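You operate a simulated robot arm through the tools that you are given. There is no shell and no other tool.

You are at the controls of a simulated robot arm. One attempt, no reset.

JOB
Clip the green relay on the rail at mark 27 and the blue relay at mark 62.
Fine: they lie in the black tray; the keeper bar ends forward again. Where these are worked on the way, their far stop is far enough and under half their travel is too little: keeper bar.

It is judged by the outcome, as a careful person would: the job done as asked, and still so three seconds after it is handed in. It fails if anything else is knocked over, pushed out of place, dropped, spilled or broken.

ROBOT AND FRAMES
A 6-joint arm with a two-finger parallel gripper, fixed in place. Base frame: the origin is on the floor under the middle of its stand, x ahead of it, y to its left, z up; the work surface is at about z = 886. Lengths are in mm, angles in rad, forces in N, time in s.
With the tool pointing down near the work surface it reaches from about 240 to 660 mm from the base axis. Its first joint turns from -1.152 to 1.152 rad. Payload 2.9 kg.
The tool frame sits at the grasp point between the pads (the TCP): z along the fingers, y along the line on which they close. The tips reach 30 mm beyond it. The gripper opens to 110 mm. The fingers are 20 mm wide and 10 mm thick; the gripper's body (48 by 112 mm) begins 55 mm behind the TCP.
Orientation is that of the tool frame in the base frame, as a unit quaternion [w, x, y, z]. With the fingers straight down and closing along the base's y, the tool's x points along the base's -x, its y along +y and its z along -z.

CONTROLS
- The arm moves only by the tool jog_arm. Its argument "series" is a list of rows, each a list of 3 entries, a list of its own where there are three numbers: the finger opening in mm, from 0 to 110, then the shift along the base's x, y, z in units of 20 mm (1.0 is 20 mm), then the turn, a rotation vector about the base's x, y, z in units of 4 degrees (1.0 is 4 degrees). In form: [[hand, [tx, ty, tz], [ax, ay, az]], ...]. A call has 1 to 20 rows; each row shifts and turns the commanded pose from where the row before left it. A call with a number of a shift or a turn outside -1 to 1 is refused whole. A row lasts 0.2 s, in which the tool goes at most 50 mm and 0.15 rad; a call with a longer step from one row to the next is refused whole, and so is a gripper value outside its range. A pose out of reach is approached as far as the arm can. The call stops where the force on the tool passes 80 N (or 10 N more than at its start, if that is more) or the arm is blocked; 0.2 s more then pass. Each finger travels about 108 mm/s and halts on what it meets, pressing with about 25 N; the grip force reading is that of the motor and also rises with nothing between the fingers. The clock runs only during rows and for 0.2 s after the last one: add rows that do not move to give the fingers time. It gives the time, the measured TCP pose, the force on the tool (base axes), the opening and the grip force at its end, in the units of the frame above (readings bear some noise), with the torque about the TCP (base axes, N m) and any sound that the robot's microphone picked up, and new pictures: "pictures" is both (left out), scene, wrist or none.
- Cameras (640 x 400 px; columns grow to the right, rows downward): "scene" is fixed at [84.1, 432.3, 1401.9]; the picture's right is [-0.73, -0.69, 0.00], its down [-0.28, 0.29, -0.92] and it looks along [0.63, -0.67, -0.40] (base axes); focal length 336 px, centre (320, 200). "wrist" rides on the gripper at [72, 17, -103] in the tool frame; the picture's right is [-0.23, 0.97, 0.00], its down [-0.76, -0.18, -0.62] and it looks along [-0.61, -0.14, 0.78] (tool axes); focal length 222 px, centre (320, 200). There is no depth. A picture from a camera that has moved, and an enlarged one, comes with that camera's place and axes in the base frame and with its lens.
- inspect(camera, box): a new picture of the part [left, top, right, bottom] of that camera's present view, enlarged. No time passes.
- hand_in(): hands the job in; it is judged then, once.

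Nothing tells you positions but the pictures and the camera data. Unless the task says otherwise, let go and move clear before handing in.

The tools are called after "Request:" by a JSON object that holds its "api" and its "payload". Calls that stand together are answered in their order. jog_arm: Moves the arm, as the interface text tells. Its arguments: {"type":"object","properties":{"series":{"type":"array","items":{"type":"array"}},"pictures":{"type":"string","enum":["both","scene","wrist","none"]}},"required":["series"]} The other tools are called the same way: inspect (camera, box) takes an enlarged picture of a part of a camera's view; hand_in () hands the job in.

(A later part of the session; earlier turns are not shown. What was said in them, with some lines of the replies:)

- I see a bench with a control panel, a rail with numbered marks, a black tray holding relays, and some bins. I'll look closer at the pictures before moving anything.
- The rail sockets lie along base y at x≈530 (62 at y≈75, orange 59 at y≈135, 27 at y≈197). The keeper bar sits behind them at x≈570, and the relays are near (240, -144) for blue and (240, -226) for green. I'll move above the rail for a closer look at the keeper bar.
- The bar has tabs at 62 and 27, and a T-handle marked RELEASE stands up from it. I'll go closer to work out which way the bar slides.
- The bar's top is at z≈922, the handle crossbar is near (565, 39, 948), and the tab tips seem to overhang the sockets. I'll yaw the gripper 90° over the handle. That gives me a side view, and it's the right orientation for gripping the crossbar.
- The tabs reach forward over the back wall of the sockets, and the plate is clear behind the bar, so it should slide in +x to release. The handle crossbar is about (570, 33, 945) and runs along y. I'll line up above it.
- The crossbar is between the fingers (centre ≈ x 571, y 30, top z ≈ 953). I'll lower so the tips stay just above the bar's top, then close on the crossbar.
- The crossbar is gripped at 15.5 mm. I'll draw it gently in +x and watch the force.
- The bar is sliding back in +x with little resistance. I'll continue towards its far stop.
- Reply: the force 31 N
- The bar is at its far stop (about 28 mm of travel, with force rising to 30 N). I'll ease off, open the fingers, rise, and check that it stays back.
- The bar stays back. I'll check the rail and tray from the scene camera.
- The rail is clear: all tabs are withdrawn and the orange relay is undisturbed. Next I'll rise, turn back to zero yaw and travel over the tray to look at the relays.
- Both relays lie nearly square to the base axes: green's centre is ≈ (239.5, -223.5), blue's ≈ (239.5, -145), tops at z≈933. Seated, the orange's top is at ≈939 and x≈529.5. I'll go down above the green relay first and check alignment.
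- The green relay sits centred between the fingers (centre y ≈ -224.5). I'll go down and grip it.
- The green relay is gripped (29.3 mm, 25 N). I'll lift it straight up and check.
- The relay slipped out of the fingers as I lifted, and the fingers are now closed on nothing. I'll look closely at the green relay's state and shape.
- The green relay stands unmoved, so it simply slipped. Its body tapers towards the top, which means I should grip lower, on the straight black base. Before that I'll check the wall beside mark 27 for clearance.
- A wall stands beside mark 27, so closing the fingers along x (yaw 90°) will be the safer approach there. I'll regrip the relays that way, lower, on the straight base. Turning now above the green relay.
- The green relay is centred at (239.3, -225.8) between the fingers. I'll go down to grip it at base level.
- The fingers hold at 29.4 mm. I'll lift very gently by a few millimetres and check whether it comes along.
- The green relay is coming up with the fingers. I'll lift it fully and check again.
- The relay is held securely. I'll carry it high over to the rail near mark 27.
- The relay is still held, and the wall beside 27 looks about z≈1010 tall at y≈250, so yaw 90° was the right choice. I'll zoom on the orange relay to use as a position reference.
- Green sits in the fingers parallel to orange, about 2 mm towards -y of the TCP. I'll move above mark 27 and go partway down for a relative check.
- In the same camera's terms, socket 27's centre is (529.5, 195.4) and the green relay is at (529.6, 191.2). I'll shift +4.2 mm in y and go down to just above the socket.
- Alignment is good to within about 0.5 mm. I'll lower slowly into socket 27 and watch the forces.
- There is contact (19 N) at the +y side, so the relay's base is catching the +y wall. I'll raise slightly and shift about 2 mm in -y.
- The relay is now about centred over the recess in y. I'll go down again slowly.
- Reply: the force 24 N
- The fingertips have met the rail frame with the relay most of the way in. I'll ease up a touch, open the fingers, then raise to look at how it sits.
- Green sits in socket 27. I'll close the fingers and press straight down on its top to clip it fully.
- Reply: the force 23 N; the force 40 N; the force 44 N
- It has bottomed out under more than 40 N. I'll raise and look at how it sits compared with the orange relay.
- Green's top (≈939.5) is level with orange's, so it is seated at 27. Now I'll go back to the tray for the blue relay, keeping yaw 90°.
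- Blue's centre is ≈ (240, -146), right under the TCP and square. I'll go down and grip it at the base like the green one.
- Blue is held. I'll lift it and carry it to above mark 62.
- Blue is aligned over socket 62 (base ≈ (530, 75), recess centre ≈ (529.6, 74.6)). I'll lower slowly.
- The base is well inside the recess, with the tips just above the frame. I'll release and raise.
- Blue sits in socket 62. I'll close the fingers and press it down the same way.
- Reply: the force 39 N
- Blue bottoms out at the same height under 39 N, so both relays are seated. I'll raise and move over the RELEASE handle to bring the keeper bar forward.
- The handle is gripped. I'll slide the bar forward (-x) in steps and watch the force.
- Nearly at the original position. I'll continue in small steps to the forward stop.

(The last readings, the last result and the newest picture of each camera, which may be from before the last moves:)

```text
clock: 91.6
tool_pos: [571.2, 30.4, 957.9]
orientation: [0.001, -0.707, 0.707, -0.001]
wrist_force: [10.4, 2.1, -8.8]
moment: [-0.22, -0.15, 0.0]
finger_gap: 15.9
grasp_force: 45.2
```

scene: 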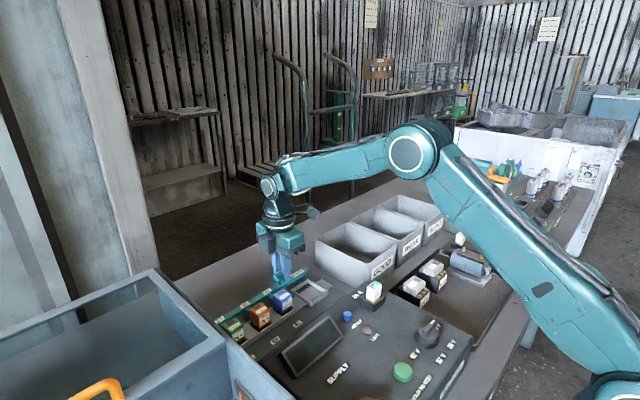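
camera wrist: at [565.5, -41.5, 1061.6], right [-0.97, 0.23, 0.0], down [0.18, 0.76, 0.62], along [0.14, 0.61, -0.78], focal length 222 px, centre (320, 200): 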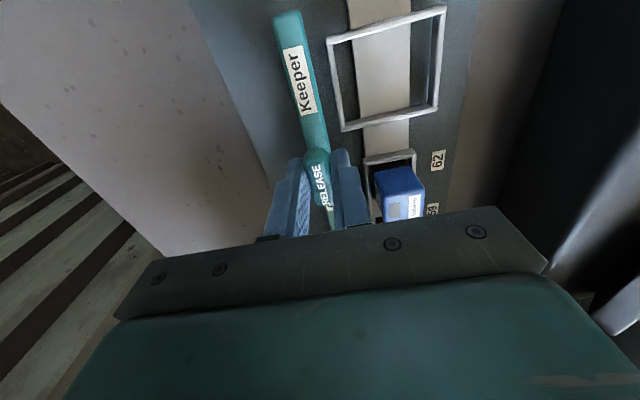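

Request:
{"api": "jog_arm", "payload": {"series": [[5, [-0.04, 0, 0], [0, 0, 0]], [5, [0, 0, 0], [0, 0, 0]]], "pictures": "both"}}

Request:
{"api": "inspect", "payload": {"camera": "scene", "box": [200, 240, 360, 340]}}

Request:
{"api": "inspect", "payload": {"camera": "wrist", "box": [240, 110, 420, 230]}}

```text
clock: 92.2
tool_pos: [571.2, 31.1, 958.0]
orientation: [-0.001, 0.707, -0.707, 0.001]
wrist_force: [20.8, 2.2, -10.8]
moment: [-0.31, -0.24, -0.01]
finger_gap: 15.7
grasp_force: 45.2
camera wrist: at [554.5, -41.6, 1061.5], right [-0.97, 0.23, 0.0], down [0.18, 0.76, 0.62], along [0.14, 0.61, -0.78], focal length 222 px, centre (320, 200)
```

scene: 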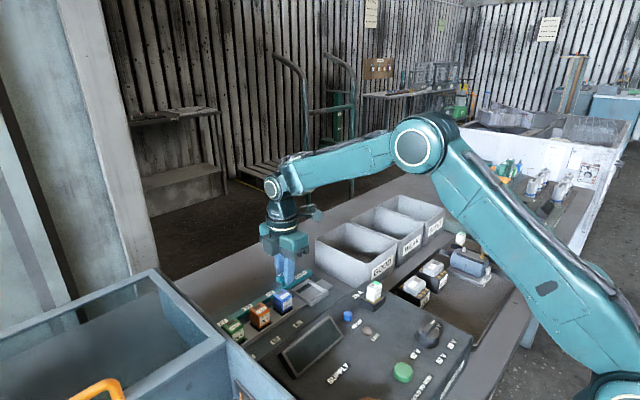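
wrist: 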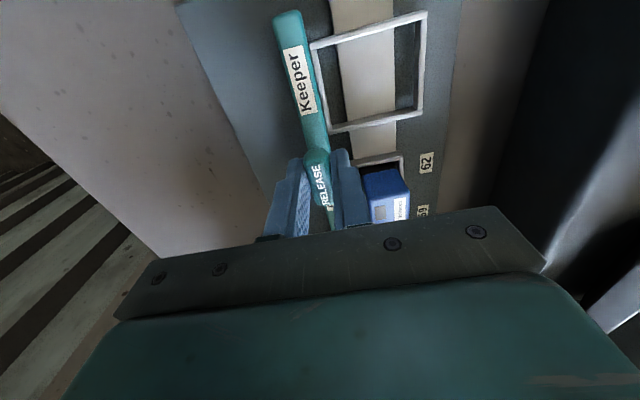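

```text
4.00 times, centred on (280, 290) of scene
camera zoom: at [84.9, 432.3, 1401.8], right [-0.73, -0.69, 0.0], down [-0.28, 0.29, -0.92], along [0.63, -0.67, -0.4], focal length 1344 px, centre (480, -160)
```

zoom: 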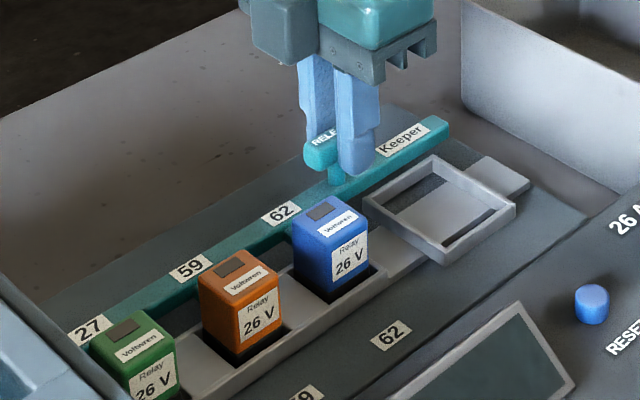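

```text
3.33 times, centred on (330, 170) of wrist
camera zoom: at [554.5, -41.6, 1061.5], right [-0.97, 0.23, 0.0], down [0.18, 0.76, 0.62], along [0.14, 0.61, -0.78], focal length 740 px, centre (287, 300)
```

zoom: 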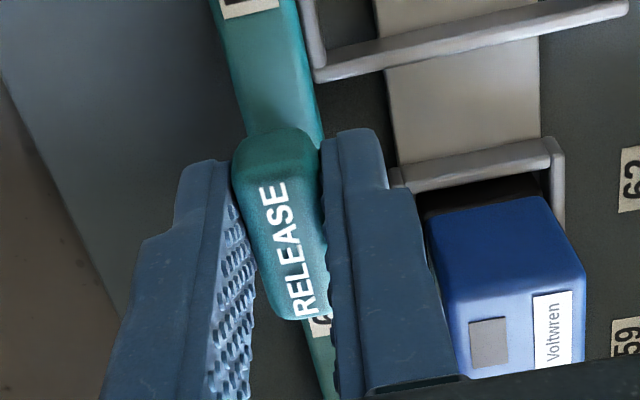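

The bar labels are exactly where they were at the start, and the bar is against its forward stop. I'll ease off, release and raise.

Request:
{"api": "jog_arm", "payload": {"series": [[5, [0.05, 0, 0], [0, 0, 0]], [5, [0, 0, 0], [0, 0, 0]], [45, [0, 0, 0], [0, 0, 0]], [45, [0, 0, 0], [0, 0, 0]], [45, [0, 0, 0.6], [0, 0, 0]], [45, [0, 0, 1], [0, 0, 0]], [45, [0, 0, 1], [0, 0, 0]], [45, [0, 0, 1], [0, 0, 0]], [45, [0, 0, 1], [0, 0, 0]], [45, [0, 0, 0], [0, 0, 0]]]}}

Request:
{"api": "inspect", "payload": {"camera": "scene", "box": [200, 240, 360, 340]}}

Request:
{"api": "inspect", "payload": {"camera": "wrist", "box": [240, 40, 420, 220]}}

```text
clock: 94.4
tool_pos: [571.0, 29.4, 1050.4]
orientation: [0.0, 0.707, -0.707, 0.0]
wrist_force: [0.3, -0.6, 1.1]
moment: [0.01, -0.01, -0.01]
finger_gap: 44.9
grasp_force: 0.1
camera wrist: at [555.0, -42.6, 1153.7], right [-0.97, 0.23, 0.0], down [0.18, 0.76, 0.62], along [0.14, 0.61, -0.78], focal length 222 px, centre (320, 200)
```

scene: 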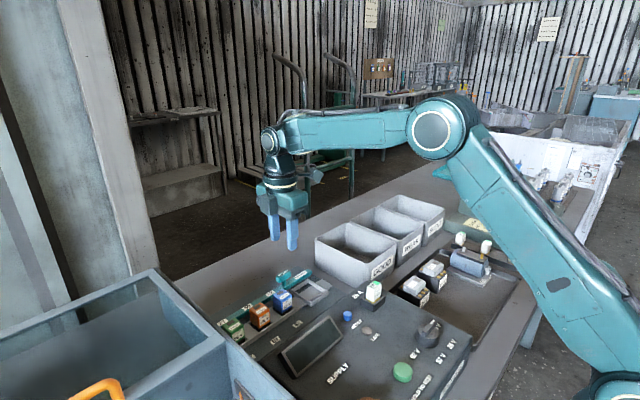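
wrist: 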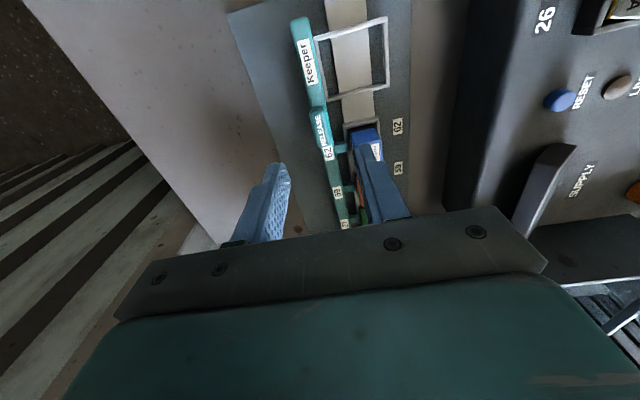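

```text
4.00 times, centred on (280, 290) of scene
camera zoom: at [84.1, 432.3, 1401.9], right [-0.73, -0.69, 0.0], down [-0.28, 0.29, -0.92], along [0.63, -0.67, -0.4], focal length 1344 px, centre (480, -160)
```

zoom: 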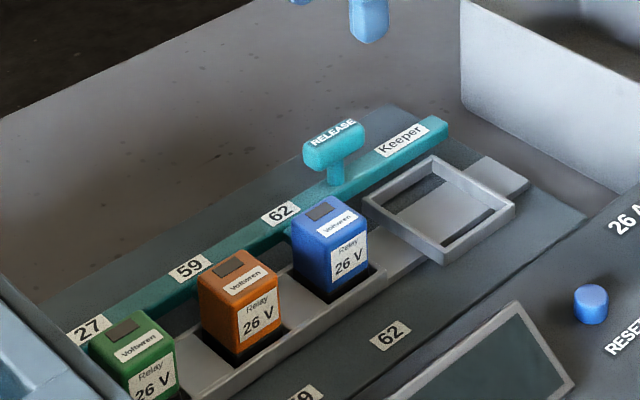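

```text
2.22 times, centred on (330, 130) of wrist
camera zoom: at [555.0, -42.6, 1153.7], right [-0.97, 0.23, 0.0], down [0.18, 0.76, 0.62], along [0.14, 0.61, -0.78], focal length 494 px, centre (298, 356)
```

zoom: 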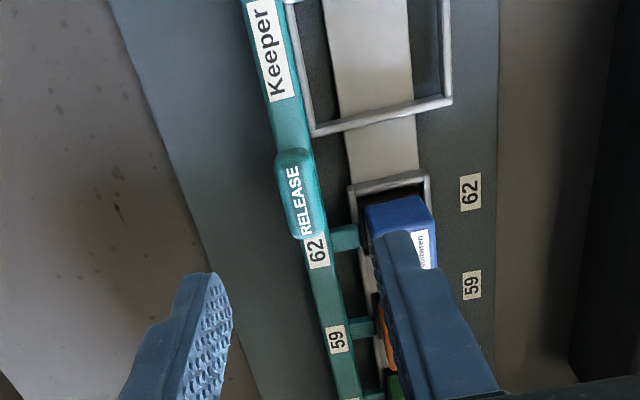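

Request:
{"api": "jog_arm", "payload": {"series": [[60, [-0.5, 0.5, 0.5], [0, 0, 0]], [80, [-0.8, 0.8, 0.3], [0, 0, 0]], [110, [-0.8, 0.8, 0], [0, 0, 0]], [110, [-0.3, 0.5, 0], [0, 0, 0]], [110, [0, 0, 0], [0, 0, 0]]]}}

Request:
{"api": "inspect", "payload": {"camera": "wrist", "box": [200, 60, 400, 220]}}

Request:
{"api": "inspect", "payload": {"camera": "scene", "box": [205, 280, 305, 345]}}

Request:
{"api": "inspect", "payload": {"camera": "scene", "box": [360, 220, 540, 340]}}

```text
clock: 95.6
tool_pos: [522.4, 82.3, 1066.2]
orientation: [0.0, -0.707, 0.707, 0.0]
wrist_force: [0.8, 0.1, 0.0]
moment: [-0.02, -0.02, 0.01]
finger_gap: 110.1
grasp_force: 0.2
camera wrist: at [505.9, 10.3, 1170.0], right [-0.97, 0.23, 0.0], down [0.18, 0.76, 0.62], along [0.14, 0.61, -0.78], focal length 222 px, centre (320, 200)
```

scene: 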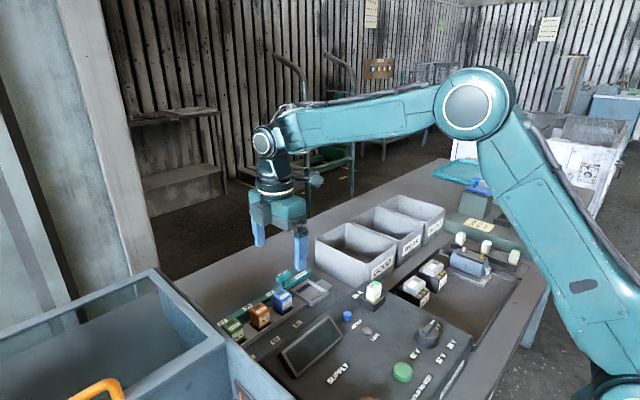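
wrist: 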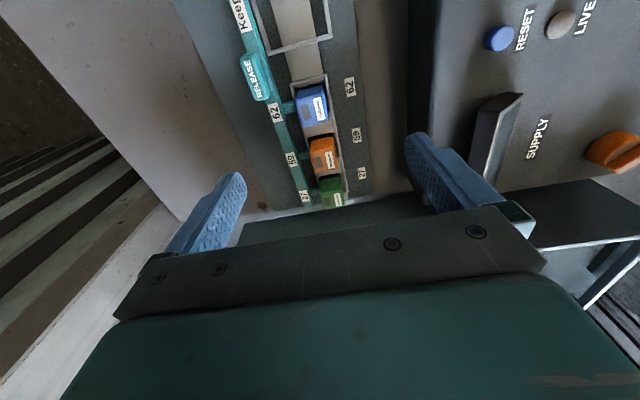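

```text
2.50 times, centred on (300, 140) of wrist
camera zoom: at [505.9, 10.3, 1170.0], right [-0.97, 0.23, 0.0], down [0.18, 0.76, 0.62], along [0.14, 0.61, -0.78], focal length 555 px, centre (370, 350)
```

zoom: 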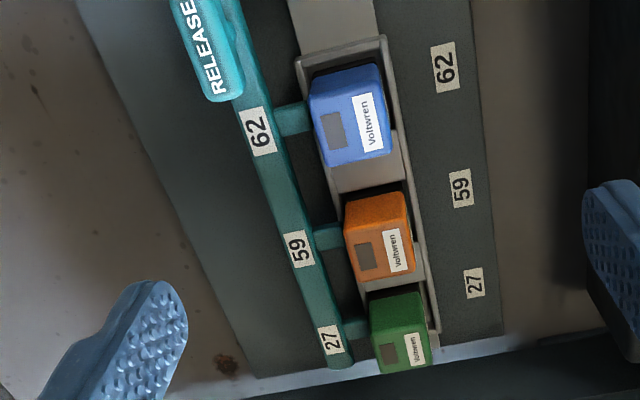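

```text
6.15 times, centred on (255, 312) of scene
camera zoom: at [84.1, 432.3, 1401.9], right [-0.73, -0.69, 0.0], down [-0.28, 0.29, -0.92], along [0.63, -0.67, -0.4], focal length 2068 px, centre (720, -492)
```

zoom: 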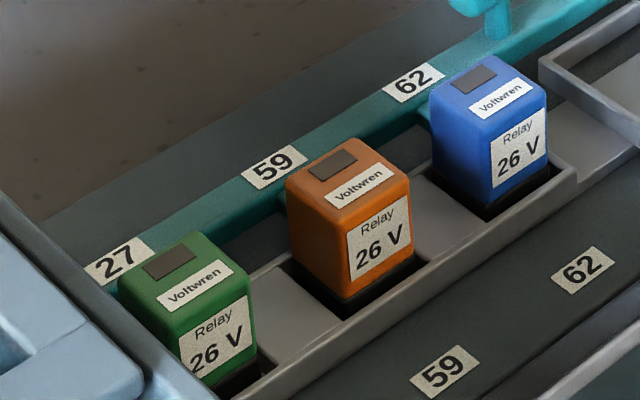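

```text
3.33 times, centred on (450, 280) of scene
camera zoom: at [84.1, 432.3, 1401.9], right [-0.73, -0.69, 0.0], down [-0.28, 0.29, -0.92], along [0.63, -0.67, -0.4], focal length 1120 px, centre (-113, -67)
```

zoom: 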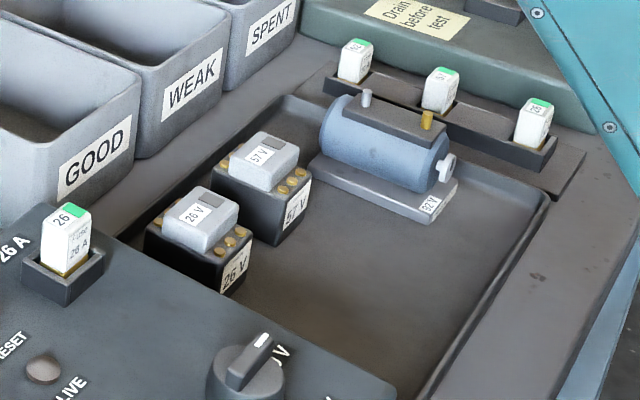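

All three relays stand level in a row: green at 27, orange untouched at 59, blue at 62. The keeper bar is forward and nothing else has moved. I'll rise well clear, then hand in.

Request:
{"api": "jog_arm", "payload": {"series": [[110, [-0.5, -0.3, 1], [0, 0, 0]], [110, [-0.8, -0.5, 1], [0, 0, 0]], [110, [-0.8, -0.5, 1], [0, 0, 0]], [110, [-0.8, -0.5, 1], [0, 0, 0]], [110, [-0.5, -0.3, 1], [0, 0, 0]], [110, [0, 0, 0], [0, 0, 0]]], "pictures": "scene"}}

Request:
{"api": "inspect", "payload": {"camera": "scene", "box": [200, 240, 360, 340]}}

```text
clock: 97.0
tool_pos: [455.7, 40.7, 1167.0]
orientation: [-0.001, -0.707, 0.707, -0.002]
wrist_force: [-0.2, -0.4, -0.4]
moment: [0.02, -0.01, 0.01]
finger_gap: 109.9
grasp_force: 0.1
```

scene: 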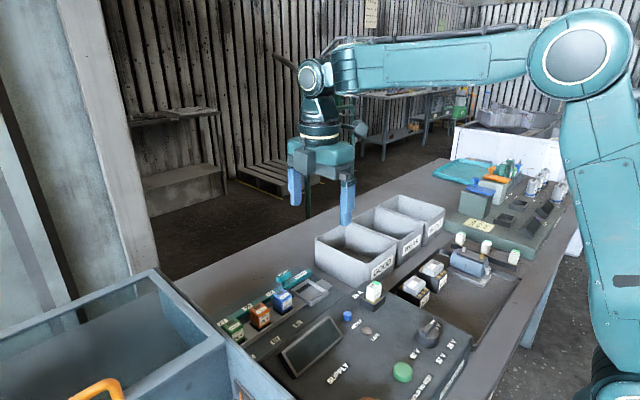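

```text
4.00 times, centred on (280, 290) of scene
camera zoom: at [84.1, 432.3, 1401.9], right [-0.73, -0.69, 0.0], down [-0.28, 0.29, -0.92], along [0.63, -0.67, -0.4], focal length 1344 px, centre (480, -160)
```

zoom: 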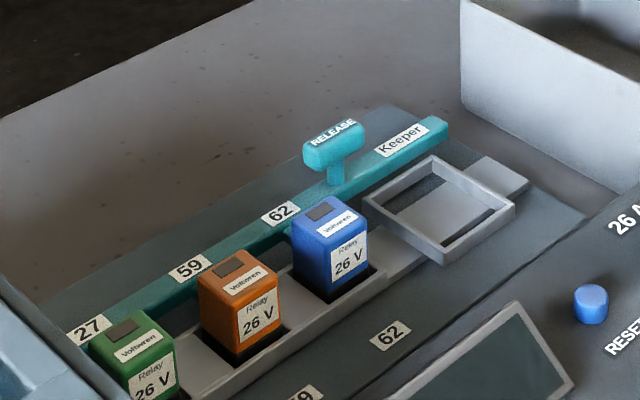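

The green relay is seated at mark 27, the blue one at 62, the keeper bar is forward again, and the arm is clear. I'm handing in.

Request:
{"api": "hand_in", "payload": {}}

```text
The job is handed in.
```

The job is handed in: the green relay is in the rail at mark 27 and the blue relay at mark 62. The keeper bar is back against its forward stop, and I had drawn it fully to its far stop to release.

- **Seating:** I pressed each relay down with about 40 N until it stopped moving. Green's top came out level with the orange relay at 59, and blue bottomed out at the same height. I didn't hear a click from either one.
- **Slip:** The green relay slipped from the fingers on the first lift because its body tapers. It stayed upright where it was in the tray. I regripped both relays lower down.
- **Contact:** The green relay also caught the socket's edge briefly on the way in, at about 19 N. I raised it, shifted it about 2 mm and lowered it again cleanly.
- **Everything else:** The last pictures showed the orange relay, the cells and the other parts in their original places.
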